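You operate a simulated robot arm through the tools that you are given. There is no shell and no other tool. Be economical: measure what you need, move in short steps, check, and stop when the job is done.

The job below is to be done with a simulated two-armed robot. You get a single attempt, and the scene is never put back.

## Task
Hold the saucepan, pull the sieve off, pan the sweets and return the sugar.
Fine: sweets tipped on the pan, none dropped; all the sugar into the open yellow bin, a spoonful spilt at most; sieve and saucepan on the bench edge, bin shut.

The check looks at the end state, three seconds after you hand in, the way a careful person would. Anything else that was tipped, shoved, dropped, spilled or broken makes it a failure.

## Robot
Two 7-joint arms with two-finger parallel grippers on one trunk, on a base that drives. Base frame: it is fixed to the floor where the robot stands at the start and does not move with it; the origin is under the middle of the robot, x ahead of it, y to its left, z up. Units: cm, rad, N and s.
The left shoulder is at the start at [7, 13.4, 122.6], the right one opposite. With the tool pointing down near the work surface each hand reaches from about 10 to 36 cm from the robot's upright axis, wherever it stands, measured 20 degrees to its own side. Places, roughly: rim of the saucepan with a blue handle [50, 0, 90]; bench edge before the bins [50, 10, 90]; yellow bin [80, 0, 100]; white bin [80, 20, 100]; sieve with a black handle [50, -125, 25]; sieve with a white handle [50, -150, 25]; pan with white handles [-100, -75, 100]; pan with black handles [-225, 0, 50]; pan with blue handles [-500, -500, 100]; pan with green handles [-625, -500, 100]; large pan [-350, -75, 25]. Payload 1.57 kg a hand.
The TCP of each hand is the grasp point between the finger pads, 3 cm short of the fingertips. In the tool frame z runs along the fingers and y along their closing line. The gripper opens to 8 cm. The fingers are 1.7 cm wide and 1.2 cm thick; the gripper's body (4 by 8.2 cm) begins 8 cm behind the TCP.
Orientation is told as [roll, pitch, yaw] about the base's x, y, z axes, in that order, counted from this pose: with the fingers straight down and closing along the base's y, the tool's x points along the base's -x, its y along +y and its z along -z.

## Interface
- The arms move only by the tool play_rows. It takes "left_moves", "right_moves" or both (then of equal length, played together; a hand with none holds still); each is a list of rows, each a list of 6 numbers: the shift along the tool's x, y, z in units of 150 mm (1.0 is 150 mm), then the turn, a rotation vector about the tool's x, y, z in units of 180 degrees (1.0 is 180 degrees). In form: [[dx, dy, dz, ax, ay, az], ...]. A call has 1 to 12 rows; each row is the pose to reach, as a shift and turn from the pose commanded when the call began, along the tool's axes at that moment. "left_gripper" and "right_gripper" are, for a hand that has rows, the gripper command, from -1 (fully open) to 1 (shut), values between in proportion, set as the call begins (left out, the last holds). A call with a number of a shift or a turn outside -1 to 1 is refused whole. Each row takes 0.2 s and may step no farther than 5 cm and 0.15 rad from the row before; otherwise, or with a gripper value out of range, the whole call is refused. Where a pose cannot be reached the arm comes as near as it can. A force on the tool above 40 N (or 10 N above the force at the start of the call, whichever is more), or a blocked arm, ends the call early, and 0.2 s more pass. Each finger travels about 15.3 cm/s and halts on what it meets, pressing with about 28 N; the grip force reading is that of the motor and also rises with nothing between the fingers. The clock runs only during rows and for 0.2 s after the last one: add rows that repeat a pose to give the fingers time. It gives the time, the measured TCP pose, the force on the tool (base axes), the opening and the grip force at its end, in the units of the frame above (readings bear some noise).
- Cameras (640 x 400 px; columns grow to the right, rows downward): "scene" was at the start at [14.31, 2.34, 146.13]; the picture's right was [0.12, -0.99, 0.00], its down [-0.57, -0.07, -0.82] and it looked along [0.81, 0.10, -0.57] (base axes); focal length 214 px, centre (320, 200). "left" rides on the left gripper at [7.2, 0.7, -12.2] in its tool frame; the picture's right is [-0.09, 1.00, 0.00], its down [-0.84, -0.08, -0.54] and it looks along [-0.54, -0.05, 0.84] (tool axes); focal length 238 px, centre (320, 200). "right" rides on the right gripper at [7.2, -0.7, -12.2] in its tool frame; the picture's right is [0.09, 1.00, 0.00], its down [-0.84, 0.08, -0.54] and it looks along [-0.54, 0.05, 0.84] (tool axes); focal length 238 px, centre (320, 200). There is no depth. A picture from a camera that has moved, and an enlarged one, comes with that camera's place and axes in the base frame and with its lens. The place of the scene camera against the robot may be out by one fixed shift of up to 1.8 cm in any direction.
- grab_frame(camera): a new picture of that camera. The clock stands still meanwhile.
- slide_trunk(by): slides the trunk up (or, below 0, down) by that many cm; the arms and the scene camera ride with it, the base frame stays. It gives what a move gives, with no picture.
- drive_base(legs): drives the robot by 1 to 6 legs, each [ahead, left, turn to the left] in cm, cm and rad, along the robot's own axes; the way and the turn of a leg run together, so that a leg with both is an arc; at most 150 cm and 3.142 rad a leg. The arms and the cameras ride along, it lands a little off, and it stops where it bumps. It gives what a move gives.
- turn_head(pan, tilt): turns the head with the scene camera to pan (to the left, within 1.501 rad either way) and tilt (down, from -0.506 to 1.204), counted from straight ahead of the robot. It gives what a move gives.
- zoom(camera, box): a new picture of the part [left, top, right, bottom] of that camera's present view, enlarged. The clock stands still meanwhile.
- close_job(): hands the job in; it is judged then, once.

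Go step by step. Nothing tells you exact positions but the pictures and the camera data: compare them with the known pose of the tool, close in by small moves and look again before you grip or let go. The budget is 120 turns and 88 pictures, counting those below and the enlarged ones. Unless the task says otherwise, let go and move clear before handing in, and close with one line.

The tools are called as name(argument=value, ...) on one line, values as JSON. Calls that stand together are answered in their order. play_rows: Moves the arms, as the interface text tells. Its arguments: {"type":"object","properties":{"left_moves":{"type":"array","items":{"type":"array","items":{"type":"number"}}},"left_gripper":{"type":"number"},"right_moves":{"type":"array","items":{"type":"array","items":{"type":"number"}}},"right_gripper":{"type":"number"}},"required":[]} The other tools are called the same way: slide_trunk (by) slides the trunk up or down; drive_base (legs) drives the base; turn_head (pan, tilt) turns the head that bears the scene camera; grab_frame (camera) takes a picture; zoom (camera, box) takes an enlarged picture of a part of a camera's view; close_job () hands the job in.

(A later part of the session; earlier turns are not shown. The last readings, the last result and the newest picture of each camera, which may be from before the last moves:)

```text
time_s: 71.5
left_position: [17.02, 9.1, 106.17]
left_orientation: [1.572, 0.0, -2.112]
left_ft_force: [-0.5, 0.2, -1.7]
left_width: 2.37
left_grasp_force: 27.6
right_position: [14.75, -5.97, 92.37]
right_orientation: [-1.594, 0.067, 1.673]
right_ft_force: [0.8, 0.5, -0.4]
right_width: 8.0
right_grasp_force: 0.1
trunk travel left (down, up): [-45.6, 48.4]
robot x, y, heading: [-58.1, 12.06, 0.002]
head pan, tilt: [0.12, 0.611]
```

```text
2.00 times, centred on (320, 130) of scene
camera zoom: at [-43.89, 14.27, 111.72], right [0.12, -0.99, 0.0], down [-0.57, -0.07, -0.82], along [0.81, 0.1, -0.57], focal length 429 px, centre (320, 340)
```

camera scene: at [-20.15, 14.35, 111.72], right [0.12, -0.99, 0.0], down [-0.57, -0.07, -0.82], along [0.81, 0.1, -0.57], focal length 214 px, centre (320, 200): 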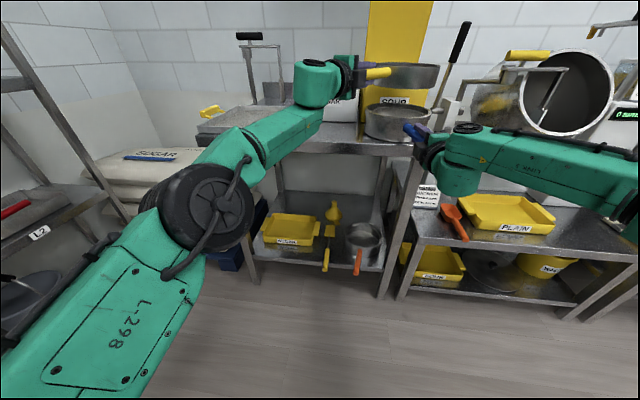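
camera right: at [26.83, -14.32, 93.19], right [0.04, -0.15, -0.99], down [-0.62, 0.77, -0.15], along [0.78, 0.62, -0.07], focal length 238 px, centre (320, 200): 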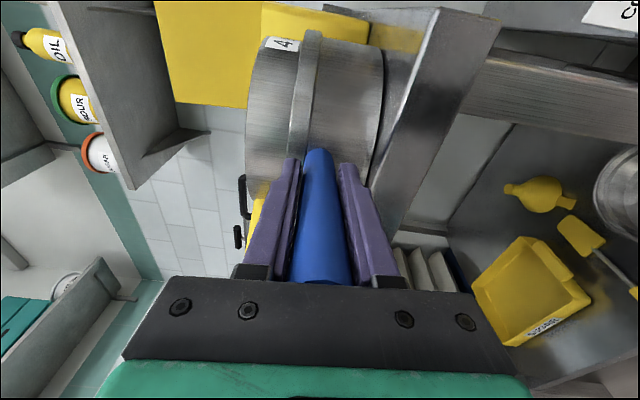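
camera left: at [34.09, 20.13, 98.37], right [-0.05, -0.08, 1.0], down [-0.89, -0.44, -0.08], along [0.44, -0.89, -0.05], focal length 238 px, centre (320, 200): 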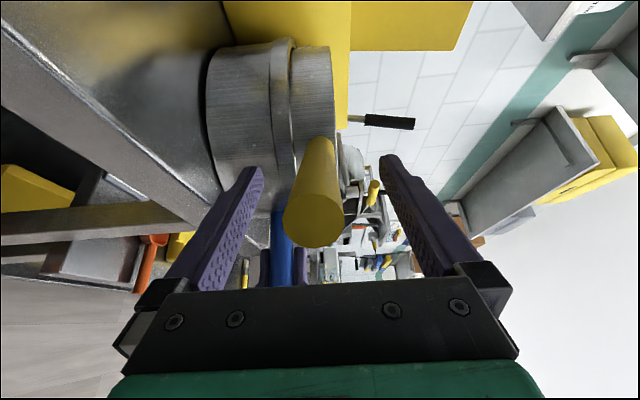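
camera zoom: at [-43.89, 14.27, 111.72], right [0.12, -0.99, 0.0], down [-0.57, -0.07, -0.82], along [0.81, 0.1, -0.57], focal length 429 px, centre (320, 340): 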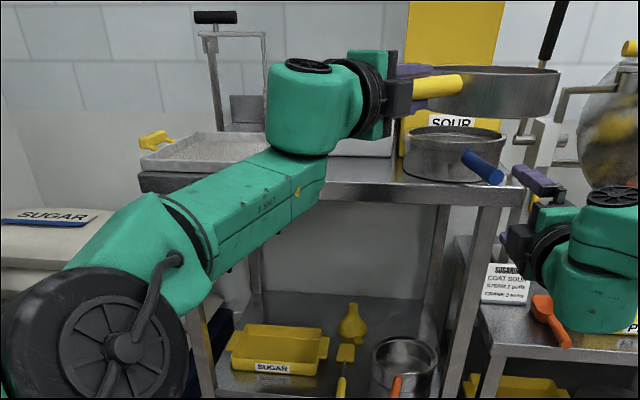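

The saucepan with its sugar stands well on the bench, and the sieve is held level. I'll raise the trunk and bring both arms in to a comfortable carrying pose before driving across to the tray pan.

slide_trunk(by=12)

play_rows(left_moves=[[0.03, 0, -0.04, 0, 0, 0], [0.07, 0, -0.1, 0, 0, 0], [0.12, 0, -0.16, 0, 0, 0], [0.17, 0, -0.23, 0, 0, 0], [0.22, 0, -0.3, 0, 0, 0], [0.27, 0, -0.37, 0, 0, 0], [0.32, 0, -0.44, 0, 0, 0], [0.37, 0, -0.51, 0, 0, 0], [0.42, 0, -0.58, 0, 0, 0], [0.46, 0, -0.64, 0, 0, 0], [0.5, 0, -0.68, 0, 0, 0], [0.51, 0, -0.7, 0, 0, 0]], right_moves=[[0.03, -0.05, -0.05, 0, 0, 0], [0.06, -0.1, -0.1, 0, 0, 0], [0.09, -0.15, -0.15, 0, 0, 0], [0.12, -0.2, -0.2, 0, 0, 0], [0.15, -0.25, -0.25, 0, 0, 0], [0.18, -0.3, -0.3, 0, 0, 0], [0.21, -0.35, -0.35, 0, 0, 0], [0.24, -0.4, -0.4, 0, 0, 0], [0.27, -0.45, -0.45, 0, 0, 0], [0.3, -0.5, -0.5, 0, 0, 0], [0.3, -0.55, -0.55, 0, 0, 0], [0.3, -0.6, -0.6, 0, 0, 0]])

turn_head(pan=0.35, tilt=0.6)

grab_frame(camera="scene")

```text
time_s: 73.0
left_position: [17.12, 9.07, 117.98]
left_orientation: [1.57, 0.0, -2.111]
left_ft_force: [-0.3, 0.1, -2.6]
left_width: 2.39
left_grasp_force: 28.2
right_position: [14.71, -5.99, 104.37]
right_orientation: [-1.596, 0.066, 1.674]
right_ft_force: [0.8, -0.1, -0.5]
right_width: 8.03
right_grasp_force: 0.0
trunk travel left (down, up): [-57.6, 36.4]
robot x, y, heading: [-58.03, 11.82, 0.01]
head pan, tilt: [0.12, 0.611]
```

```text
time_s: 75.6
left_position: [11.95, 21.13, 118.01]
left_orientation: [1.574, 0.0, -2.11]
left_ft_force: [0.6, -0.5, -2.0]
left_width: 2.34
left_grasp_force: 27.9
right_position: [5.99, -10.54, 113.2]
right_orientation: [-1.602, 0.065, 1.672]
right_ft_force: [0.0, -0.7, 0.7]
right_width: 7.99
right_grasp_force: 0.1
right hand out of reach, approached as far as the arm can: row 12
trunk travel left (down, up): [-57.6, 36.4]
robot x, y, heading: [-58.4, 11.84, 0.005]
head pan, tilt: [0.12, 0.611]
```

```text
time_s: 76.3
left_position: [11.9, 21.13, 118.07]
left_orientation: [1.573, -0.001, -2.109]
left_ft_force: [0.5, -0.3, -2.3]
left_width: 2.36
left_grasp_force: 28.0
right_position: [6.1, -10.43, 113.21]
right_orientation: [-1.604, 0.063, 1.672]
right_ft_force: [0.0, -0.1, 0.0]
right_width: 7.99
right_grasp_force: 0.2
trunk travel left (down, up): [-57.6, 36.4]
robot x, y, heading: [-58.63, 12.04, 0.007]
head pan, tilt: [0.351, 0.6]
```

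```text
30 pictures are left
camera scene: at [-44.3, 16.24, 123.82], right [0.35, -0.94, 0.0], down [-0.53, -0.2, -0.82], along [0.77, 0.29, -0.57], focal length 214 px, centre (320, 200)
```

scene: 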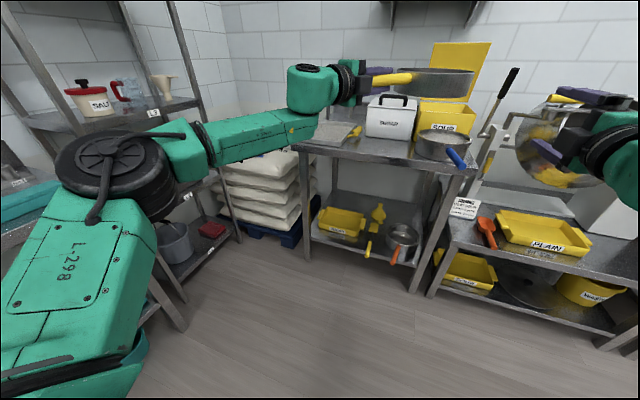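

The rack on the left stays clear at y > 105. The tray pan spans roughly x 45–85, y 39–65, so I'll drive left then ahead to bring the sieve over its middle.

drive_base(legs=[[0, 37, 0], [20, 0, 0], [18, 0, 0]])

grab_frame(camera="scene")

grab_frame(camera="left")

```text
time_s: 81.0
left_position: [50.52, 58.4, 118.08]
left_orientation: [1.572, -0.001, -2.104]
left_ft_force: [0.1, -1.3, -2.3]
left_width: 2.4
left_grasp_force: 28.2
right_position: [44.52, 26.83, 113.22]
right_orientation: [-1.605, 0.065, 1.678]
right_ft_force: [-0.1, -0.6, 0.4]
right_width: 8.04
right_grasp_force: 0.0
trunk travel left (down, up): [-57.6, 36.4]
robot x, y, heading: [-19.8, 48.79, 0.011]
head pan, tilt: [0.351, 0.6]
```

```text
29 pictures are left
camera scene: at [-5.86, 53.26, 123.83], right [0.35, -0.94, 0.0], down [-0.53, -0.2, -0.82], along [0.77, 0.29, -0.57], focal length 214 px, centre (320, 200)
```

scene: 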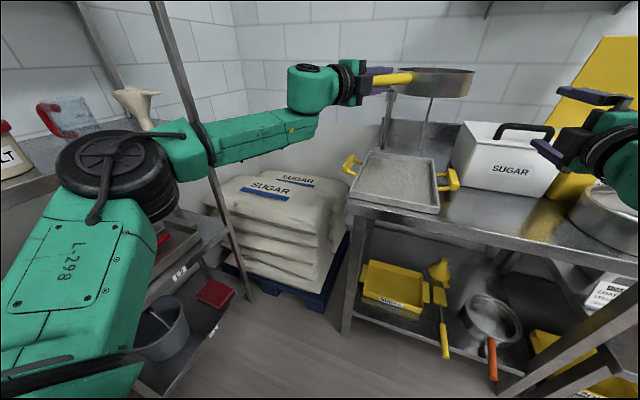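

```text
28 pictures are left
camera left: at [43.42, 70.82, 118.92], right [-0.05, -0.08, 1.0], down [-0.89, -0.45, -0.08], along [0.45, -0.89, -0.05], focal length 238 px, centre (320, 200)
```

left: 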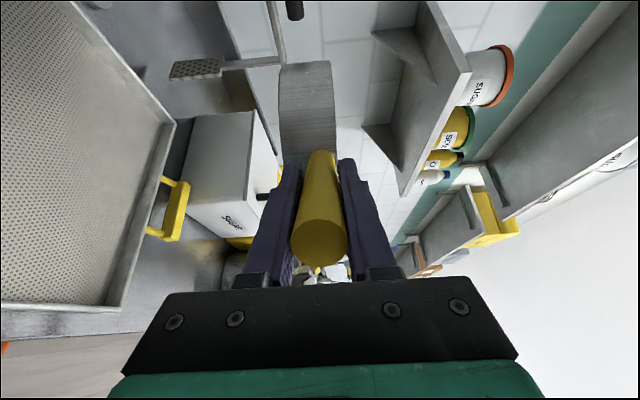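

The sieve centre is over the tray pan at about [62,47] and the tray interior spans x 47–82, y 36–64. I'll lower the sieve close above the tray, then check before tipping.

play_rows(left_moves=[[0, -0.08, 0, 0, 0, 0], [0, -0.16, 0, 0, 0, 0], [0, -0.24, 0, 0, 0, 0], [0, -0.32, 0, 0, 0, 0], [0, -0.4, 0, 0, 0, 0], [0, -0.48, 0, 0, 0, 0], [0, -0.56, 0, 0, 0, 0], [0, -0.64, 0, 0, 0, 0], [0, -0.72, 0, 0, 0, 0], [0, -0.8, 0, 0, 0, 0], [0, -0.87, 0, 0, 0, 0], [0, -0.93, 0, 0, 0, 0]])

slide_trunk(by=-5.5)

turn_head(pan=0.05, tilt=0.5)

zoom(camera="scene", box=[200, 90, 520, 290])

```text
time_s: 83.6
left_position: [50.42, 58.33, 104.22]
left_orientation: [1.572, 0.001, -2.104]
left_ft_force: [-1.0, 0.0, -2.6]
left_width: 2.37
left_grasp_force: 28.3
right_position: [44.71, 26.7, 113.17]
right_orientation: [-1.601, 0.065, 1.678]
right_ft_force: [0.7, -0.5, 0.0]
right_width: 7.99
right_grasp_force: 0.0
trunk travel left (down, up): [-57.6, 36.4]
robot x, y, heading: [-19.94, 48.53, 0.01]
head pan, tilt: [0.351, 0.6]
```

```text
time_s: 84.6
left_position: [50.35, 58.41, 98.73]
left_orientation: [1.573, 0.002, -2.107]
left_ft_force: [0.9, -0.4, -2.1]
left_width: 2.36
left_grasp_force: 27.7
right_position: [44.59, 26.82, 107.74]
right_orientation: [-1.602, 0.064, 1.677]
right_ft_force: [0.7, 0.2, 0.8]
right_width: 7.99
right_grasp_force: 0.0
trunk travel left (down, up): [-52.1, 41.9]
robot x, y, heading: [-19.63, 48.7, 0.008]
head pan, tilt: [0.351, 0.6]
```

```text
time_s: 85.4
left_position: [50.39, 58.37, 98.73]
left_orientation: [1.573, 0.001, -2.105]
left_ft_force: [0.0, 0.1, -2.4]
left_width: 2.37
left_grasp_force: 28.2
right_position: [44.54, 26.77, 107.72]
right_orientation: [-1.603, 0.065, 1.677]
right_ft_force: [0.1, 0.6, 0.1]
right_width: 7.99
right_grasp_force: 0.1
trunk travel left (down, up): [-52.1, 41.9]
robot x, y, heading: [-19.64, 48.62, 0.012]
head pan, tilt: [0.051, 0.499]
```

```text
2.00 times, centred on (360, 190) of scene
camera zoom: at [-5.02, 50.7, 119.23], right [0.06, -1.0, 0.0], down [-0.48, -0.03, -0.88], along [0.88, 0.05, -0.48], focal length 429 px, centre (240, 220)
```

zoom: 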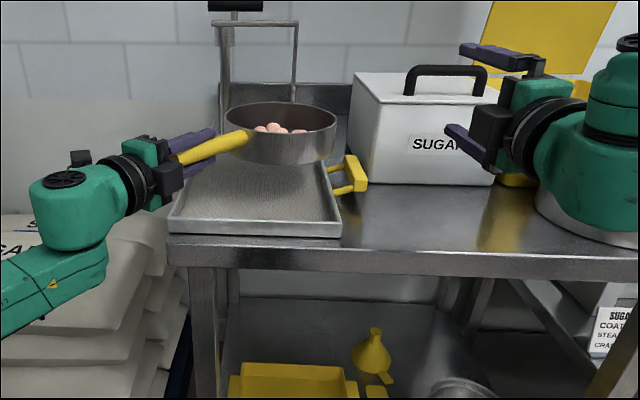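

The sieve hangs a few centimetres above the pan with its left half toward the middle. I'll tip it slowly about its own handle axis toward the left, first by about 70°.

play_rows(left_moves=[[0, 0, 0, 0.0077, 0, -0.0309], [0, 0, 0, 0.0154, 0, -0.0618], [0, 0, 0, 0.0231, 0, -0.0927], [0, 0, 0, 0.0308, 0, -0.1236], [0, 0, 0, 0.0385, 0, -0.1545], [0, 0, 0, 0.0462, 0, -0.1854], [0, 0, 0, 0.0539, 0, -0.2163], [0, 0, 0, 0.0616, 0, -0.2472], [0, 0, 0, 0.0693, 0, -0.2781], [0, 0, 0, 0.077, 0, -0.309], [0, 0, 0, 0.0847, 0, -0.3399], [0, 0, 0, 0.0924, 0, -0.3708]])

zoom(camera="scene", box=[200, 90, 520, 290])

```text
time_s: 88.0
left_position: [50.39, 58.36, 98.93]
left_orientation: [1.023, -1.133, -1.752]
left_ft_force: [0.5, 0.7, 1.9]
left_width: 2.37
left_grasp_force: 27.9
right_position: [44.5, 26.81, 107.72]
right_orientation: [-1.604, 0.065, 1.678]
right_ft_force: [0.5, 0.1, 0.2]
right_width: 8.0
right_grasp_force: 0.0
trunk travel left (down, up): [-52.1, 41.9]
robot x, y, heading: [-19.84, 48.82, 0.009]
head pan, tilt: [0.051, 0.499]
```

```text
2.00 times, centred on (360, 190) of scene
camera zoom: at [-5.08, 50.71, 119.24], right [0.06, -1.0, 0.0], down [-0.48, -0.03, -0.88], along [0.88, 0.05, -0.48], focal length 429 px, centre (240, 220)
```

zoom: 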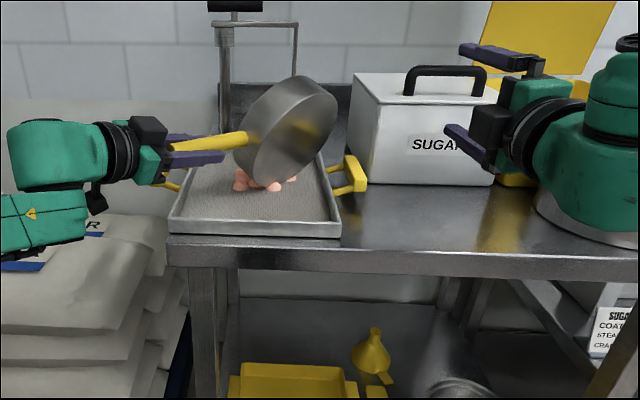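

The sweets are sliding onto the pan in a heap. I'll continue the tip while raising slightly to leave room under the lip.

play_rows(left_moves=[[-0.02, 0.008, 0, 0.0077, 0, -0.0309], [-0.04, 0.016, 0, 0.0154, 0, -0.0618], [-0.06, 0.024, 0, 0.0231, 0, -0.0927], [-0.08, 0.032, 0, 0.0308, 0, -0.1236], [-0.1, 0.04, 0, 0.0385, 0, -0.1545], [-0.12, 0.048, 0, 0.0462, 0, -0.1854], [-0.14, 0.054, 0, 0.0539, 0, -0.2163], [-0.14, 0.054, 0, 0.0616, 0, -0.2472], [-0.14, 0.054, 0, 0.0693, 0, -0.2781], [-0.14, 0.054, 0, 0.077, 0, -0.309], [-0.14, 0.054, 0, 0.0847, 0, -0.3399], [-0.14, 0.054, 0, 0.0847, 0, -0.3399]])

zoom(camera="scene", box=[200, 90, 520, 290])

```text
time_s: 90.6
left_position: [50.63, 58.11, 100.91]
left_orientation: [-1.308, -0.808, 0.437]
left_ft_force: [0.1, -0.7, -2.6]
left_width: 2.38
left_grasp_force: 27.5
right_position: [44.59, 26.68, 107.59]
right_orientation: [-1.602, 0.065, 1.678]
right_ft_force: [-0.5, 0.0, 0.1]
right_width: 8.0
right_grasp_force: 0.0
trunk travel left (down, up): [-52.1, 41.9]
robot x, y, heading: [-19.7, 48.62, 0.011]
head pan, tilt: [0.051, 0.499]
```

```text
2.00 times, centred on (360, 190) of scene
camera zoom: at [-5.03, 50.69, 119.23], right [0.06, -1.0, 0.0], down [-0.48, -0.03, -0.88], along [0.88, 0.05, -0.48], focal length 429 px, centre (240, 220)
```

zoom: 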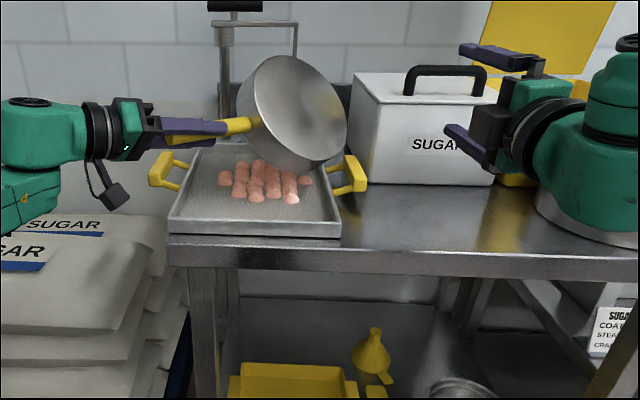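

The sweets lie in a heap in the middle of the pan. I'll raise the trunk to clear them, then roll the sieve upright again.

slide_trunk(by=10)

zoom(camera="scene", box=[200, 90, 520, 290])

play_rows(left_moves=[[0, 0, 0, -0.0108, 0, 0.0433], [0, 0, 0, -0.0216, 0, 0.0866], [0, 0, 0, -0.0324, 0, 0.1299], [0, 0, 0, -0.0432, 0, 0.1732], [0, 0, 0, -0.054, 0, 0.2165], [0, 0, 0, -0.0648, 0, 0.2598], [0, 0, 0, -0.0756, 0, 0.3031], [0, 0, 0, -0.0864, 0, 0.3464], [0, 0, 0, -0.0972, 0, 0.3897], [0, 0, 0, -0.108, 0, 0.433], [0, 0, 0, -0.1188, 0, 0.4763], [0, 0, 0, -0.1296, 0, 0.5196]])

play_rows(left_moves=[[0, 0, 0, -0.0108, 0, 0.0433], [0, 0, 0, -0.0216, 0, 0.0866], [0, 0, 0, -0.0324, 0, 0.1299], [0, 0, 0, -0.0432, 0, 0.1732], [0, 0, 0, -0.0475, 0, 0.191], [0, 0, 0, -0.0475, 0, 0.191]])

```text
time_s: 91.9
left_position: [50.71, 58.18, 110.88]
left_orientation: [-1.308, -0.811, 0.435]
left_ft_force: [-0.6, 0.7, -2.4]
left_width: 2.36
left_grasp_force: 28.4
right_position: [44.55, 26.73, 117.68]
right_orientation: [-1.602, 0.066, 1.678]
right_ft_force: [1.1, -0.7, 0.0]
right_width: 7.99
right_grasp_force: 0.1
trunk travel left (down, up): [-62.1, 31.9]
robot x, y, heading: [-19.76, 48.9, 0.006]
head pan, tilt: [0.051, 0.499]
```

```text
2.00 times, centred on (360, 190) of scene
camera zoom: at [-4.98, 50.69, 129.22], right [0.06, -1.0, 0.0], down [-0.48, -0.03, -0.88], along [0.88, 0.05, -0.48], focal length 429 px, centre (240, 220)
```

zoom: 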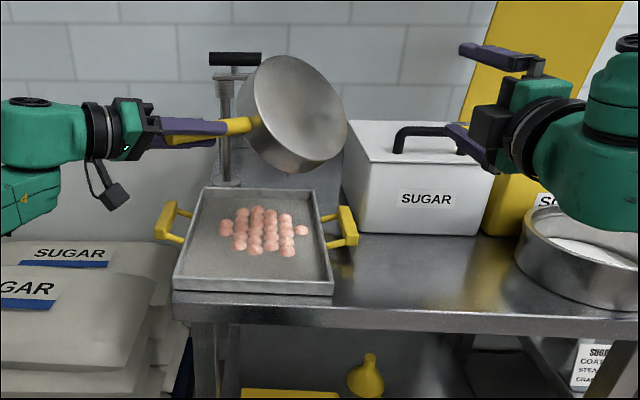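

```text
time_s: 94.5
left_position: [50.69, 58.12, 110.84]
left_orientation: [1.403, -0.591, -2.054]
left_ft_force: [-0.1, 0.5, -2.8]
left_width: 2.37
left_grasp_force: 28.4
right_position: [44.58, 26.78, 117.71]
right_orientation: [-1.602, 0.064, 1.679]
right_ft_force: [-0.9, 0.4, -0.2]
right_width: 8.01
right_grasp_force: 0.1
trunk travel left (down, up): [-62.1, 31.9]
robot x, y, heading: [-19.67, 48.91, 0.013]
head pan, tilt: [0.051, 0.499]
```

```text
time_s: 95.9
left_position: [50.63, 58.06, 110.94]
left_orientation: [1.573, 0.001, -2.102]
left_ft_force: [-0.2, 0.8, -2.6]
left_width: 2.38
left_grasp_force: 28.4
right_position: [44.67, 26.72, 117.69]
right_orientation: [-1.602, 0.065, 1.677]
right_ft_force: [0.0, 0.3, 0.8]
right_width: 7.99
right_grasp_force: 0.0
trunk travel left (down, up): [-62.1, 31.9]
robot x, y, heading: [-19.45, 48.77, 0.01]
head pan, tilt: [0.051, 0.499]
```

All the sweets are on the pan. Next I'll back off, move right, and straighten the hand so the sieve can be set on the bench edge with its handle pointing at the robot.

drive_base(legs=[[-25, 0, 0], [0, -35, 0]])

play_rows(left_moves=[[0, 0, 0, 0, 0.033, 0], [0, -0.08, 0, 0, 0.066, 0], [0, -0.16, 0, 0, 0.1, 0], [0, -0.24, 0, 0, 0.133, 0], [0, -0.32, 0, 0, 0.166, 0], [0, -0.4, 0, 0, 0.195, 0], [0, -0.4, 0, 0, 0.195, 0]])

grab_frame(camera="scene")

```text
time_s: 99.6
left_position: [26.12, 23.29, 110.88]
left_orientation: [1.573, -0.002, -2.103]
left_ft_force: [-0.6, -0.3, -2.6]
left_width: 2.37
left_grasp_force: 28.2
right_position: [20.08, -7.91, 117.75]
right_orientation: [-1.604, 0.066, 1.677]
right_ft_force: [-0.7, -0.8, 0.9]
right_width: 7.98
right_grasp_force: 0.0
trunk travel left (down, up): [-62.1, 31.9]
robot x, y, heading: [-44.09, 14.29, 0.009]
head pan, tilt: [0.051, 0.499]
```

```text
time_s: 101.2
left_position: [26.3, 23.38, 104.9]
left_orientation: [1.573, 0.002, -1.488]
left_ft_force: [-0.4, -0.4, -2.1]
left_width: 2.4
left_grasp_force: 27.7
right_position: [20.04, -7.92, 117.76]
right_orientation: [-1.604, 0.065, 1.678]
right_ft_force: [-0.2, 0.8, 0.0]
right_width: 8.02
right_grasp_force: 0.0
trunk travel left (down, up): [-62.1, 31.9]
robot x, y, heading: [-44.27, 14.37, 0.013]
head pan, tilt: [0.051, 0.499]
```

```text
23 pictures are left
camera scene: at [-29.58, 16.0, 129.23], right [0.06, -1.0, 0.0], down [-0.48, -0.03, -0.88], along [0.88, 0.05, -0.48], focal length 214 px, centre (320, 200)
```

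scene: 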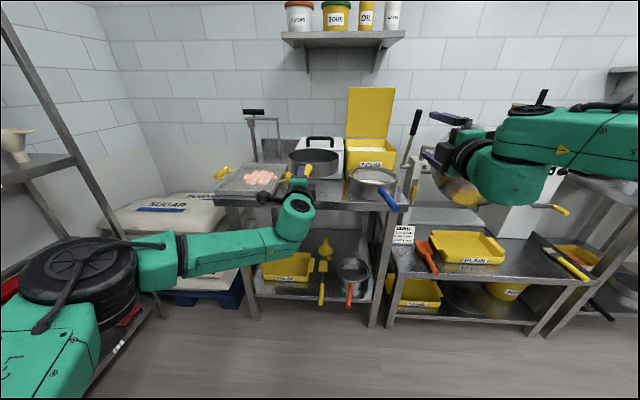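

The sieve is level and ready. I'll drive 12 cm ahead to bring it over the bench edge beside the saucepan, and lower it.

drive_base(legs=[[12.5, 0, 0]])

play_rows(left_moves=[[0, -0.08, 0, 0, 0, 0], [0, -0.16, 0, 0, 0, 0], [0, -0.24, 0, 0, 0, 0], [0, -0.32, 0, 0, 0, 0], [0, -0.4, 0, 0, 0, 0], [0, -0.48, 0, 0, 0, 0], [0, -0.56, 0, 0, 0, 0], [0, -0.64, 0, 0, 0, 0], [0, -0.7, 0, 0, 0, 0], [0, -0.76, 0, 0, 0, 0]])

zoom(camera="scene", box=[200, 90, 440, 240])

```text
time_s: 102.5
left_position: [38.79, 23.38, 105.07]
left_orientation: [1.573, 0.001, -1.493]
left_ft_force: [-4.7, -1.6, -3.3]
left_width: 2.37
left_grasp_force: 27.7
right_position: [32.63, -8.01, 117.76]
right_orientation: [-1.605, 0.064, 1.675]
right_ft_force: [0.3, -0.4, -0.4]
right_width: 8.01
right_grasp_force: 0.1
trunk travel left (down, up): [-62.1, 31.9]
robot x, y, heading: [-31.88, 14.19, 0.005]
head pan, tilt: [0.051, 0.499]
```

```text
time_s: 104.7
left_position: [38.89, 23.45, 93.58]
left_orientation: [1.571, 0.0, -1.491]
left_ft_force: [0.0, -0.2, -1.5]
left_width: 2.39
left_grasp_force: 27.8
right_position: [32.81, -7.98, 117.65]
right_orientation: [-1.602, 0.065, 1.678]
right_ft_force: [0.6, -0.1, 0.8]
right_width: 8.0
right_grasp_force: 0.1
trunk travel left (down, up): [-62.1, 31.9]
robot x, y, heading: [-31.68, 14.43, 0.009]
head pan, tilt: [0.051, 0.499]
```

```text
2.67 times, centred on (320, 165) of scene
camera zoom: at [-16.88, 16.07, 129.23], right [0.06, -1.0, 0.0], down [-0.48, -0.03, -0.88], along [0.88, 0.05, -0.48], focal length 572 px, centre (320, 293)
```

zoom: 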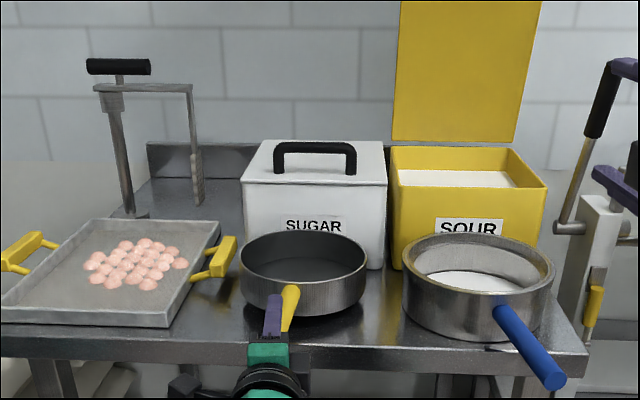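

The sieve hovers just above the bench with clear space round it. I'll lower it gently until it touches.

play_rows(left_moves=[[0, -0.03, 0, 0, 0, 0], [0, -0.06, 0, 0, 0, 0], [0, -0.09, 0, 0, 0, 0], [0, -0.12, 0, 0, 0, 0]])

play_rows(left_moves=[[0, -0.025, 0, 0, 0, 0], [0, -0.05, 0, 0, 0, 0], [0, -0.075, 0, 0, 0, 0], [0, -0.1, 0, 0, 0, 0]])

```text
time_s: 105.7
left_position: [39.02, 23.4, 91.69]
left_orientation: [1.572, 0.0, -1.491]
left_ft_force: [-0.4, 0.5, -2.2]
left_width: 2.36
left_grasp_force: 27.8
right_position: [32.81, -7.84, 117.64]
right_orientation: [-1.602, 0.063, 1.678]
right_ft_force: [0.1, -0.5, -0.5]
right_width: 8.01
right_grasp_force: 0.1
trunk travel left (down, up): [-62.1, 31.9]
robot x, y, heading: [-31.7, 14.26, 0.008]
head pan, tilt: [0.051, 0.499]
```

```text
time_s: 106.7
left_position: [38.57, 23.48, 91.16]
left_orientation: [1.584, -0.002, -1.491]
left_ft_force: [4.5, 1.9, 24.0]
left_width: 2.65
left_grasp_force: 28.3
right_position: [32.2, -7.82, 118.14]
right_orientation: [-1.607, 0.065, 1.677]
right_ft_force: [-0.1, -0.6, -0.4]
right_width: 7.99
right_grasp_force: 0.0
trunk travel left (down, up): [-62.1, 31.9]
robot x, y, heading: [-31.49, 14.11, 0.008]
head pan, tilt: [0.051, 0.499]
```

It has touched down. I'll relieve the pressure, open the left gripper partly, and draw straight back.

play_rows(left_moves=[[0, 0.03, 0, 0, 0, 0], [0, 0.05, 0, 0, 0, 0], [0, 0.05, 0, 0, 0, 0]])

play_rows(left_moves=[[0, 0, 0, 0, 0, 0], [0, 0, 0, 0, 0, 0], [0, 0, 0, 0, 0, 0], [0, 0, -0.1, 0, 0, 0], [0, 0, -0.2, 0, 0, 0], [0, 0, -0.35, 0, 0, 0], [0, 0, -0.5, 0, 0, 0], [0, 0, -0.65, 0, 0, 0], [0, 0, -0.8, 0, 0, 0]], left_gripper=-0.5)

zoom(camera="scene", box=[200, 90, 440, 240])

```text
time_s: 107.5
left_position: [38.58, 23.4, 91.29]
left_orientation: [1.577, -0.002, -1.491]
left_ft_force: [5.6, 2.4, 18.4]
left_width: 2.46
left_grasp_force: 27.8
right_position: [32.37, -7.81, 117.95]
right_orientation: [-1.606, 0.064, 1.678]
right_ft_force: [0.4, 0.0, 0.2]
right_width: 8.01
right_grasp_force: 0.1
trunk travel left (down, up): [-62.1, 31.9]
robot x, y, heading: [-31.68, 14.29, 0.01]
head pan, tilt: [0.051, 0.499]
```

```text
time_s: 109.5
left_position: [26.63, 22.48, 90.97]
left_orientation: [1.574, 0.002, -1.493]
left_ft_force: [-0.6, 0.6, 0.7]
left_width: 6.0
left_grasp_force: 0.0
right_position: [32.51, -7.9, 117.87]
right_orientation: [-1.603, 0.064, 1.677]
right_ft_force: [0.4, 0.1, -0.2]
right_width: 8.01
right_grasp_force: 0.2
trunk travel left (down, up): [-62.1, 31.9]
robot x, y, heading: [-31.75, 14.26, 0.009]
head pan, tilt: [0.051, 0.499]
```

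```text
2.67 times, centred on (320, 165) of scene
camera zoom: at [-17.04, 16.07, 129.25], right [0.06, -1.0, 0.0], down [-0.48, -0.03, -0.88], along [0.88, 0.05, -0.48], focal length 572 px, centre (320, 293)
```

zoom: 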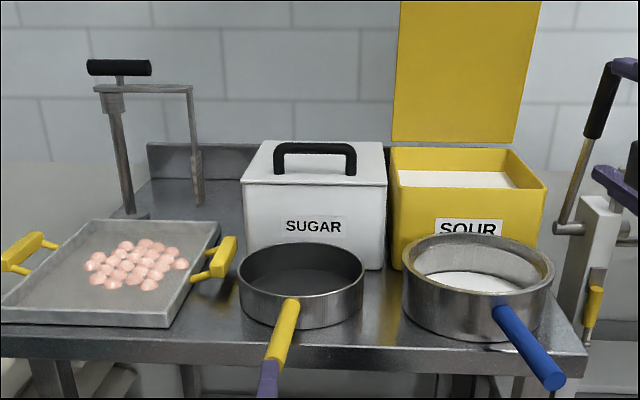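

The sieve stands on the bench edge, bin and pan undisturbed. The left arm behaves far better, so I'll use it for the saucepan; first I back off and fold the right arm away to its compact pose.

drive_base(legs=[[-15, 0, 0]])

play_rows(right_moves=[[0, 0, 0, 0, 0, 0.045], [0, 0, 0, 0, 0, 0.09], [0, 0, 0, 0, 0, 0.135], [0, 0, 0, 0, 0, 0.18], [0, 0, 0, 0, 0, 0.225], [0, 0, 0, 0, 0, 0.27], [0, 0, 0, 0, 0, 0.315], [0, 0, 0, 0, 0, 0.36], [0, 0, 0, 0, 0, 0.405], [0, 0, 0, 0, 0, 0.45], [0, 0, 0, 0, 0, 0.49]], left_moves=[[0, 0, 0, 0, 0, 0], [0, 0, 0, 0, 0, 0], [0, 0, 0, 0, 0, 0], [0, 0, 0, 0, 0, 0], [0, 0, 0, 0, 0, 0], [0, 0, 0, 0, 0, 0], [0, 0.02, 0, 0, 0, 0], [0, 0.04, 0, 0, 0, 0], [0, 0.06, 0, 0, 0, 0], [0, 0.08, 0, 0, 0, 0], [0, 0.1, 0, 0, 0, 0]], left_gripper=-1)

play_rows(right_moves=[[0, 0, -0.05, 0, 0.045, 0], [0, 0, -0.1, 0, 0.09, 0], [0, 0, -0.15, 0, 0.135, 0], [0, 0, -0.2, 0, 0.18, 0], [0, 0, -0.25, 0, 0.225, 0], [0, 0, -0.3, 0, 0.27, 0], [-0.05, 0, -0.4, 0, 0.315, 0], [-0.1, 0, -0.5, 0, 0.36, 0], [-0.15, 0, -0.6, 0, 0.405, 0], [-0.2, 0, -0.7, 0, 0.45, 0], [-0.25, 0, -0.8, 0, 0.49, 0], [-0.3, 0, -0.9, 0, 0.49, 0]])

```text
time_s: 110.8
left_position: [11.99, 22.34, 90.89]
left_orientation: [1.572, 0.0, -1.49]
left_ft_force: [-1.1, -0.4, 1.5]
left_width: 6.01
left_grasp_force: 0.1
right_position: [17.96, -7.91, 117.68]
right_orientation: [-1.602, 0.065, 1.68]
right_ft_force: [0.3, 0.9, -0.4]
right_width: 8.01
right_grasp_force: 0.0
trunk travel left (down, up): [-62.1, 31.9]
robot x, y, heading: [-46.45, 14.13, 0.013]
head pan, tilt: [0.051, 0.499]
```

```text
time_s: 113.2
left_position: [11.94, 22.2, 92.47]
left_orientation: [1.573, -0.001, -1.49]
left_ft_force: [-0.7, -0.7, 0.3]
left_width: 7.99
left_grasp_force: 0.1
right_position: [18.0, -7.97, 117.78]
right_orientation: [-1.902, -1.471, 2.011]
right_ft_force: [0.0, 0.9, -1.1]
right_width: 8.01
right_grasp_force: 0.0
trunk travel left (down, up): [-62.1, 31.9]
robot x, y, heading: [-46.31, 14.07, 0.013]
head pan, tilt: [0.051, 0.499]
```

```text
time_s: 115.8
left_position: [11.82, 22.24, 92.35]
left_orientation: [1.572, 0.0, -1.49]
left_ft_force: [0.7, -0.6, 0.0]
left_width: 8.0
left_grasp_force: 0.2
right_position: [0.23, -6.09, 115.94]
right_orientation: [-0.095, -0.065, 0.112]
right_ft_force: [-0.7, -0.2, 0.4]
right_width: 8.01
right_grasp_force: 0.0
right hand out of reach, approached as far as the arm can: row 7, 8, 9, 10, 11, 12
trunk travel left (down, up): [-62.1, 31.9]
robot x, y, heading: [-46.16, 14.06, 0.01]
head pan, tilt: [0.051, 0.499]
```

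The right arm is folded out of the way. I'll drive 28 cm to the right so the left hand faces the blue handle, and look.

drive_base(legs=[[0, -28.7, 0]])

grab_frame(camera="left")

grab_frame(camera="scene")

```text
time_s: 117.8
left_position: [12.28, -6.13, 92.4]
left_orientation: [1.572, 0.001, -1.49]
left_ft_force: [-1.1, -0.1, -0.3]
left_width: 8.01
left_grasp_force: 0.0
right_position: [0.48, -34.55, 115.96]
right_orientation: [-0.096, -0.065, 0.111]
right_ft_force: [-1.0, -0.5, -0.5]
right_width: 8.01
right_grasp_force: 0.1
trunk travel left (down, up): [-62.1, 31.9]
robot x, y, heading: [-45.86, -14.16, 0.01]
head pan, tilt: [0.051, 0.499]
```

```text
20 pictures are left
camera left: at [-0.59, 0.09, 93.22], right [0.01, -0.09, 1.0], down [-0.47, -0.88, -0.08], along [0.88, -0.47, -0.05], focal length 238 px, centre (320, 200)
```

left: 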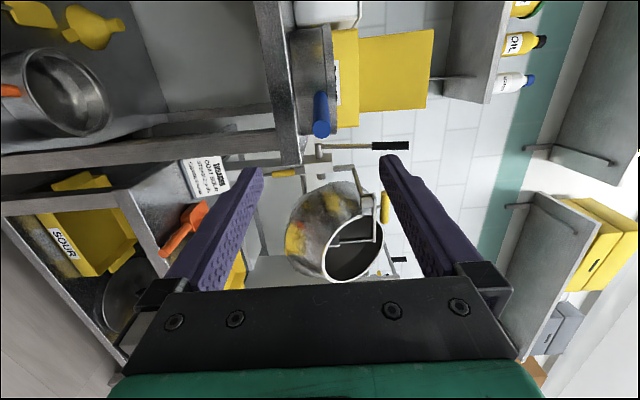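

```text
19 pictures are left
camera scene: at [-31.47, -12.42, 129.24], right [0.06, -1.0, 0.0], down [-0.48, -0.03, -0.88], along [0.88, 0.05, -0.48], focal length 214 px, centre (320, 200)
```

scene: 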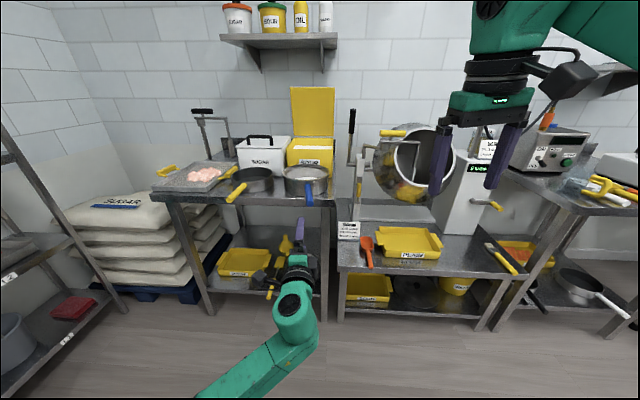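

The blue handle's end measures at [31,-6.5,92.5], nearly dead ahead of the left hand. I'll drive up and straddle it.

drive_base(legs=[[19, -0.3, 0]])

grab_frame(camera="left")

```text
time_s: 119.4
left_position: [31.75, -6.12, 92.36]
left_orientation: [1.572, 0.0, -1.488]
left_ft_force: [0.3, -0.3, 0.3]
left_width: 8.0
left_grasp_force: 0.1
right_position: [20.21, -34.5, 116.02]
right_orientation: [-0.095, -0.066, 0.114]
right_ft_force: [-0.3, 0.0, 0.2]
right_width: 8.02
right_grasp_force: 0.1
trunk travel left (down, up): [-62.1, 31.9]
robot x, y, heading: [-26.82, -14.47, 0.014]
head pan, tilt: [0.051, 0.499]
```

```text
18 pictures are left
camera left: at [18.93, 0.09, 93.22], right [0.01, -0.09, 1.0], down [-0.47, -0.88, -0.08], along [0.88, -0.47, -0.05], focal length 238 px, centre (320, 200)
```

left: 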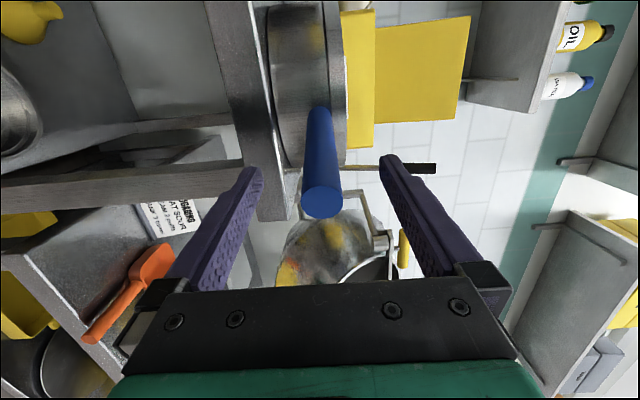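

The end is centred at the TCP, but the handle runs about 12° to the left, so I'll turn the hand 6° and drive the last 6 cm along it.

play_rows(left_moves=[[0, 0, 0, 0, 0.02, 0], [0, 0, 0, 0, 0.036, 0], [0, 0, 0, 0, 0.036, 0]])

drive_base(legs=[[6, 0.9, 0]])

grab_frame(camera="left")

```text
time_s: 120.2
left_position: [31.76, -6.07, 92.38]
left_orientation: [1.572, -0.001, -1.374]
left_ft_force: [-0.6, 0.0, -0.7]
left_width: 8.01
left_grasp_force: 0.1
right_position: [20.25, -34.34, 116.1]
right_orientation: [-0.097, -0.066, 0.114]
right_ft_force: [0.5, -0.2, 0.4]
right_width: 8.0
right_grasp_force: 0.0
trunk travel left (down, up): [-62.1, 31.9]
robot x, y, heading: [-26.66, -14.49, 0.012]
head pan, tilt: [0.051, 0.499]
```

```text
time_s: 121.1
left_position: [37.59, -5.15, 92.46]
left_orientation: [1.571, -0.001, -1.376]
left_ft_force: [0.9, -0.6, 0.6]
left_width: 7.98
left_grasp_force: 0.1
right_position: [26.01, -33.54, 116.06]
right_orientation: [-0.096, -0.065, 0.115]
right_ft_force: [-0.7, 0.6, 0.0]
right_width: 7.95
right_grasp_force: 0.1
trunk travel left (down, up): [-62.1, 31.9]
robot x, y, heading: [-20.21, -13.18, 0.014]
head pan, tilt: [0.051, 0.499]
```

```text
17 pictures are left
camera left: at [24.23, -0.44, 93.22], right [0.02, -0.09, 1.0], down [-0.37, -0.93, -0.08], along [0.93, -0.37, -0.05], focal length 238 px, centre (320, 200)
```

left: 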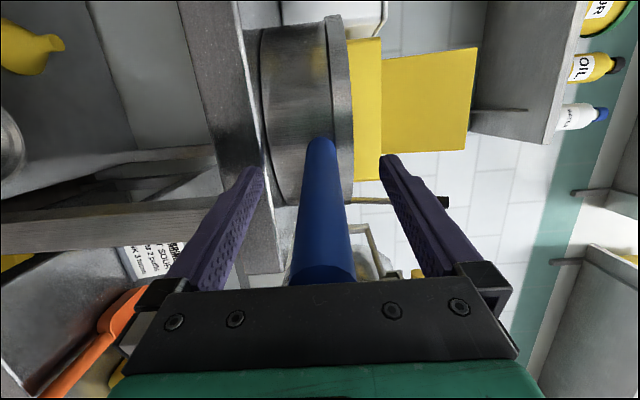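

Well aligned with the handle. Small sideways trim, then close the left gripper on the blue handle.

play_rows(left_moves=[[0.02, 0, 0, 0, 0, 0], [0.02, 0, 0, 0, 0, 0]])

play_rows(left_moves=[[0, 0, 0, 0, 0, 0], [0, 0, 0, 0, 0, 0], [0, 0, 0, 0, 0, 0], [0, 0, 0, 0, 0, 0]], left_gripper=1)

play_rows(left_moves=[[0, 0.03, 0, 0, 0, 0], [0, 0.06, 0, 0, 0, 0], [0, 0.09, 0, 0, 0, 0], [0, 0.12, 0, 0, 0, 0], [0, 0.16, 0, 0, 0, 0], [0, 0.2, 0, 0, 0, 0]])

zoom(camera="scene", box=[160, 80, 400, 230])

```text
time_s: 121.7
left_position: [37.65, -4.89, 92.32]
left_orientation: [1.573, -0.001, -1.374]
left_ft_force: [0.0, -0.2, -0.5]
left_width: 7.99
left_grasp_force: 0.0
right_position: [26.25, -33.53, 115.95]
right_orientation: [-0.097, -0.063, 0.112]
right_ft_force: [0.3, 0.1, -0.1]
right_width: 8.01
right_grasp_force: 0.0
trunk travel left (down, up): [-62.1, 31.9]
robot x, y, heading: [-20.64, -13.29, 0.009]
head pan, tilt: [0.051, 0.499]
```

```text
time_s: 122.7
left_position: [37.55, -4.83, 92.57]
left_orientation: [1.574, -0.003, -1.376]
left_ft_force: [1.9, 0.6, 6.6]
left_width: 2.48
left_grasp_force: 28.0
right_position: [26.01, -33.52, 116.05]
right_orientation: [-0.096, -0.065, 0.114]
right_ft_force: [0.5, -0.2, -0.8]
right_width: 7.99
right_grasp_force: 0.0
trunk travel left (down, up): [-62.1, 31.9]
robot x, y, heading: [-20.57, -13.34, 0.015]
head pan, tilt: [0.051, 0.499]
```

```text
time_s: 124.1
left_position: [37.6, -4.84, 95.4]
left_orientation: [1.572, 0.0, -1.375]
left_ft_force: [-7.8, -0.2, -6.9]
left_width: 2.48
left_grasp_force: 28.2
right_position: [26.15, -33.47, 116.07]
right_orientation: [-0.095, -0.067, 0.113]
right_ft_force: [-0.4, -0.9, -0.2]
right_width: 7.99
right_grasp_force: 0.0
trunk travel left (down, up): [-62.1, 31.9]
robot x, y, heading: [-20.68, -13.43, 0.014]
head pan, tilt: [0.051, 0.499]
```

```text
2.67 times, centred on (280, 155) of scene
camera zoom: at [-5.99, -11.52, 129.24], right [0.06, -1.0, 0.0], down [-0.48, -0.03, -0.88], along [0.88, 0.05, -0.48], focal length 572 px, centre (427, 320)
```

zoom: 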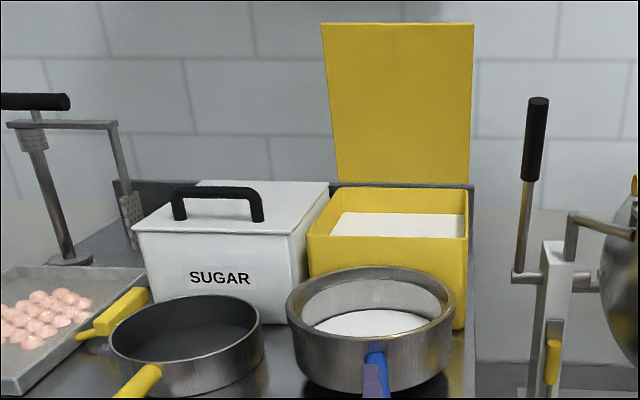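

The saucepan lifts level with the sugar undisturbed, about 0.7 kg. I'll raise it well above the bin rim with the trunk and check the forces.

slide_trunk(by=9)

slide_trunk(by=9.5)

play_rows(left_moves=[[0, 0, 0.05, 0, 0, 0], [0, 0, 0.12, 0, 0, 0], [0, 0, 0.19, 0, 0, 0], [0, 0, 0.26, 0, 0, 0], [0, 0, 0.33, 0, 0, 0], [0, 0, 0.4, 0, 0, 0], [0, 0, 0.47, 0, 0, 0], [0, 0, 0.54, 0, 0, 0], [0, 0, 0.6, 0, 0, 0], [0, 0, 0.66, 0, 0, 0], [0, 0, 0.7, 0, 0, 0]])

zoom(camera="scene", box=[120, 100, 440, 300])

```text
time_s: 125.4
left_position: [37.84, -4.79, 104.32]
left_orientation: [1.571, 0.0, -1.374]
left_ft_force: [0.6, 0.2, -3.9]
left_width: 2.47
left_grasp_force: 28.0
right_position: [26.34, -33.53, 124.98]
right_orientation: [-0.095, -0.066, 0.114]
right_ft_force: [0.2, -1.0, -1.3]
right_width: 8.02
right_grasp_force: 0.1
trunk travel left (down, up): [-71.1, 22.9]
robot x, y, heading: [-20.69, -13.35, 0.008]
head pan, tilt: [0.051, 0.499]
```

```text
time_s: 126.7
left_position: [37.76, -4.88, 113.83]
left_orientation: [1.571, 0.0, -1.375]
left_ft_force: [0.6, -0.9, -3.7]
left_width: 2.51
left_grasp_force: 28.0
right_position: [26.26, -33.56, 134.44]
right_orientation: [-0.097, -0.065, 0.114]
right_ft_force: [0.3, 0.2, 0.5]
right_width: 7.97
right_grasp_force: 0.0
trunk travel left (down, up): [-80.6, 13.4]
robot x, y, heading: [-20.74, -13.38, 0.013]
head pan, tilt: [0.051, 0.499]
```

```text
time_s: 129.1
left_position: [48.22, -2.79, 113.84]
left_orientation: [1.571, 0.0, -1.378]
left_ft_force: [-0.6, -0.3, -4.6]
left_width: 2.48
left_grasp_force: 28.2
right_position: [26.28, -33.41, 134.47]
right_orientation: [-0.099, -0.065, 0.112]
right_ft_force: [0.1, -1.1, -0.1]
right_width: 8.02
right_grasp_force: 0.0
trunk travel left (down, up): [-80.6, 13.4]
robot x, y, heading: [-20.31, -13.42, 0.015]
head pan, tilt: [0.051, 0.499]
```

```text
2.00 times, centred on (280, 200) of scene
camera zoom: at [-5.76, -11.52, 147.72], right [0.06, -1.0, 0.0], down [-0.48, -0.03, -0.88], along [0.88, 0.05, -0.48], focal length 429 px, centre (400, 200)
```

zoom: 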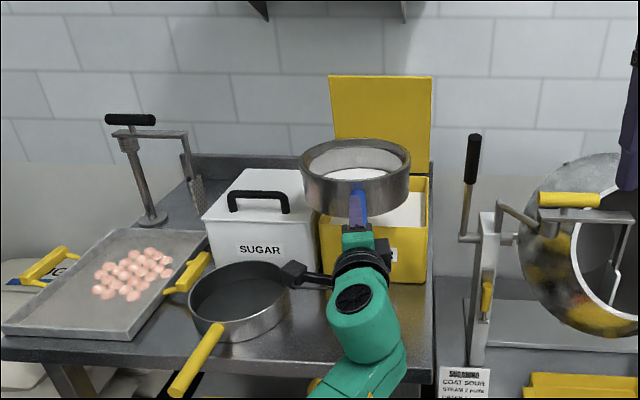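

The saucepan is level at z≈114 and needs to go about 18.5 cm ahead and 4.5 cm right to hang over the bin's opening. Driving there.

drive_base(legs=[[18.3, -4.8, 0]])

zoom(camera="scene", box=[160, 130, 440, 330])

grab_frame(camera="left")

```text
time_s: 130.6
left_position: [64.31, -6.95, 114.0]
left_orientation: [1.574, 0.001, -1.371]
left_ft_force: [-10.3, 1.2, -0.7]
left_width: 2.48
left_grasp_force: 28.3
right_position: [42.66, -37.58, 134.62]
right_orientation: [-0.096, -0.066, 0.117]
right_ft_force: [-0.2, -0.3, 0.3]
right_width: 7.99
right_grasp_force: 0.1
trunk travel left (down, up): [-80.6, 13.4]
robot x, y, heading: [-3.78, -17.76, 0.015]
head pan, tilt: [0.051, 0.499]
stopped in leg 1: the force on the tool passed its limit (the readings are from after the stop); the commanded pose is now the measured one
```

```text
2.00 times, centred on (300, 230) of scene
camera zoom: at [10.49, -15.66, 147.78], right [0.07, -1.0, 0.0], down [-0.48, -0.03, -0.88], along [0.88, 0.06, -0.48], focal length 429 px, centre (360, 140)
```

zoom: 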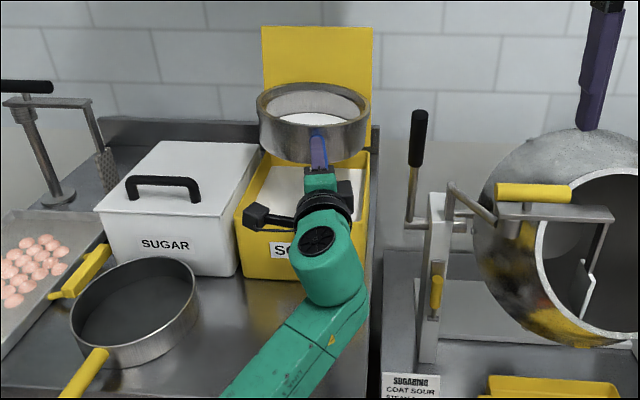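

```text
13 pictures are left
camera left: at [50.81, -2.28, 114.77], right [0.02, -0.09, 1.0], down [-0.37, -0.93, -0.08], along [0.93, -0.36, -0.05], focal length 238 px, centre (320, 200)
```

left: 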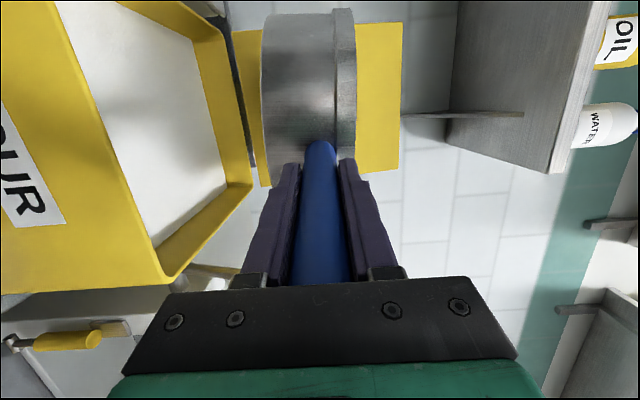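

The far side of the pan just touched the bin's lid, so I'll back 2 cm; the bin's opening measures about x 67–91, y -14 to 10, leaving the pan's centre well over it. Then I begin a slow tip to the left.

drive_base(legs=[[-2, 0, 0]])

play_rows(left_moves=[[0, 0, 0, 0, 0, -0.03], [0, 0, 0, 0, 0, -0.06], [0, 0, 0, 0, 0, -0.09], [0, 0, 0, 0, 0, -0.12], [0, 0, 0, 0, 0, -0.15], [0, 0, 0, 0, 0, -0.18], [0, 0, 0, 0, 0, -0.21], [0, 0, 0, 0, 0, -0.24], [0, 0, 0, 0, 0, -0.27], [0, 0, 0, 0, 0, -0.29], [0, 0, 0, 0, 0, -0.31], [0, 0, 0, 0, 0, -0.33]])

zoom(camera="scene", box=[160, 130, 440, 330])

```text
time_s: 131.4
left_position: [63.04, -6.97, 113.35]
left_orientation: [1.563, 0.002, -1.375]
left_ft_force: [0.6, 0.1, -4.7]
left_width: 2.47
left_grasp_force: 27.9
right_position: [41.78, -37.48, 134.26]
right_orientation: [-0.097, -0.06, 0.116]
right_ft_force: [0.4, 0.4, -0.6]
right_width: 8.03
right_grasp_force: 0.1
trunk travel left (down, up): [-80.6, 13.4]
robot x, y, heading: [-6.09, -17.61, 0.013]
head pan, tilt: [0.051, 0.499]
```

```text
time_s: 134.0
left_position: [62.63, -6.89, 113.6]
left_orientation: [1.564, -1.036, -1.368]
left_ft_force: [0.1, 0.4, -4.5]
left_width: 2.47
left_grasp_force: 27.9
right_position: [41.13, -37.58, 134.37]
right_orientation: [-0.097, -0.064, 0.116]
right_ft_force: [-0.5, 0.5, 0.2]
right_width: 7.99
right_grasp_force: 0.1
trunk travel left (down, up): [-80.6, 13.4]
robot x, y, heading: [-5.82, -17.44, 0.015]
head pan, tilt: [0.051, 0.499]
```

```text
2.00 times, centred on (300, 230) of scene
camera zoom: at [9.02, -15.68, 147.72], right [0.07, -1.0, 0.0], down [-0.48, -0.03, -0.88], along [0.88, 0.06, -0.48], focal length 429 px, centre (360, 140)
```

zoom: 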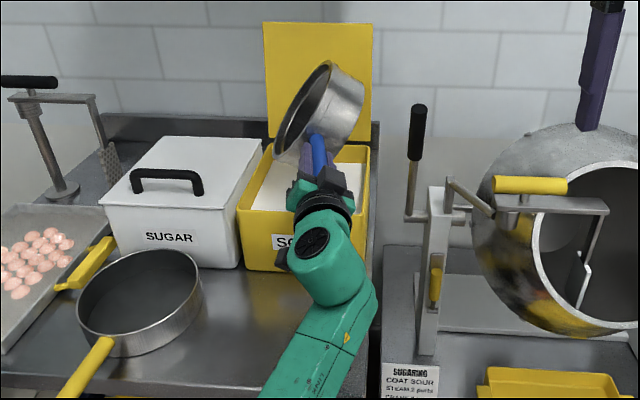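

The lip hangs over the bin but within about 3.5 cm of its left wall. I'll shift 3 cm right for margin, then continue the tip.

drive_base(legs=[[0, -3, 0]])

play_rows(left_moves=[[0, 0, 0, 0, 0, -0.025], [0, 0, 0, 0, 0, -0.05], [0, 0, 0, 0, 0, -0.075], [0, 0, 0, 0, 0, -0.1], [0, 0, 0, 0, 0, -0.125], [0, 0, 0, 0, 0, -0.15], [0, 0, 0, 0, 0, -0.175], [0, 0, 0, 0, 0, -0.2], [0, 0, 0, 0, 0, -0.225], [0, 0, 0, 0, 0, -0.25], [0, 0, 0, 0, 0, -0.275], [0, 0, 0, 0, 0, -0.3]])

zoom(camera="scene", box=[160, 130, 440, 330])

```text
time_s: 134.8
left_position: [62.68, -9.31, 113.59]
left_orientation: [1.562, -1.041, -1.366]
left_ft_force: [-0.1, 0.3, -4.5]
left_width: 2.49
left_grasp_force: 28.1
right_position: [41.16, -39.68, 134.53]
right_orientation: [-0.104, -0.064, 0.12]
right_ft_force: [-0.9, 0.8, -0.2]
right_width: 8.0
right_grasp_force: 0.1
trunk travel left (down, up): [-80.6, 13.4]
robot x, y, heading: [-5.57, -20.51, 0.019]
head pan, tilt: [0.051, 0.499]
```

```text
time_s: 137.4
left_position: [62.77, -9.13, 113.45]
left_orientation: [-1.57, -1.182, 1.777]
left_ft_force: [-0.1, 0.0, -4.1]
left_width: 2.49
left_grasp_force: 28.3
right_position: [41.14, -40.44, 134.42]
right_orientation: [-0.095, -0.065, 0.12]
right_ft_force: [0.2, -0.4, -1.3]
right_width: 8.01
right_grasp_force: 0.0
trunk travel left (down, up): [-80.6, 13.4]
robot x, y, heading: [-5.7, -20.54, 0.013]
head pan, tilt: [0.051, 0.499]
```

```text
2.00 times, centred on (300, 230) of scene
camera zoom: at [9.05, -18.67, 147.72], right [0.07, -1.0, 0.0], down [-0.48, -0.03, -0.88], along [0.88, 0.06, -0.48], focal length 429 px, centre (360, 140)
```

zoom: 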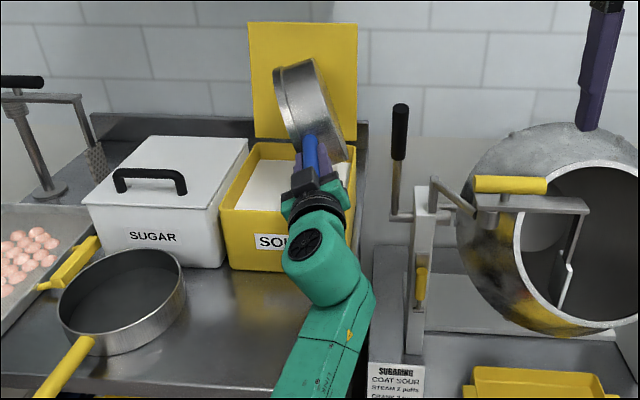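

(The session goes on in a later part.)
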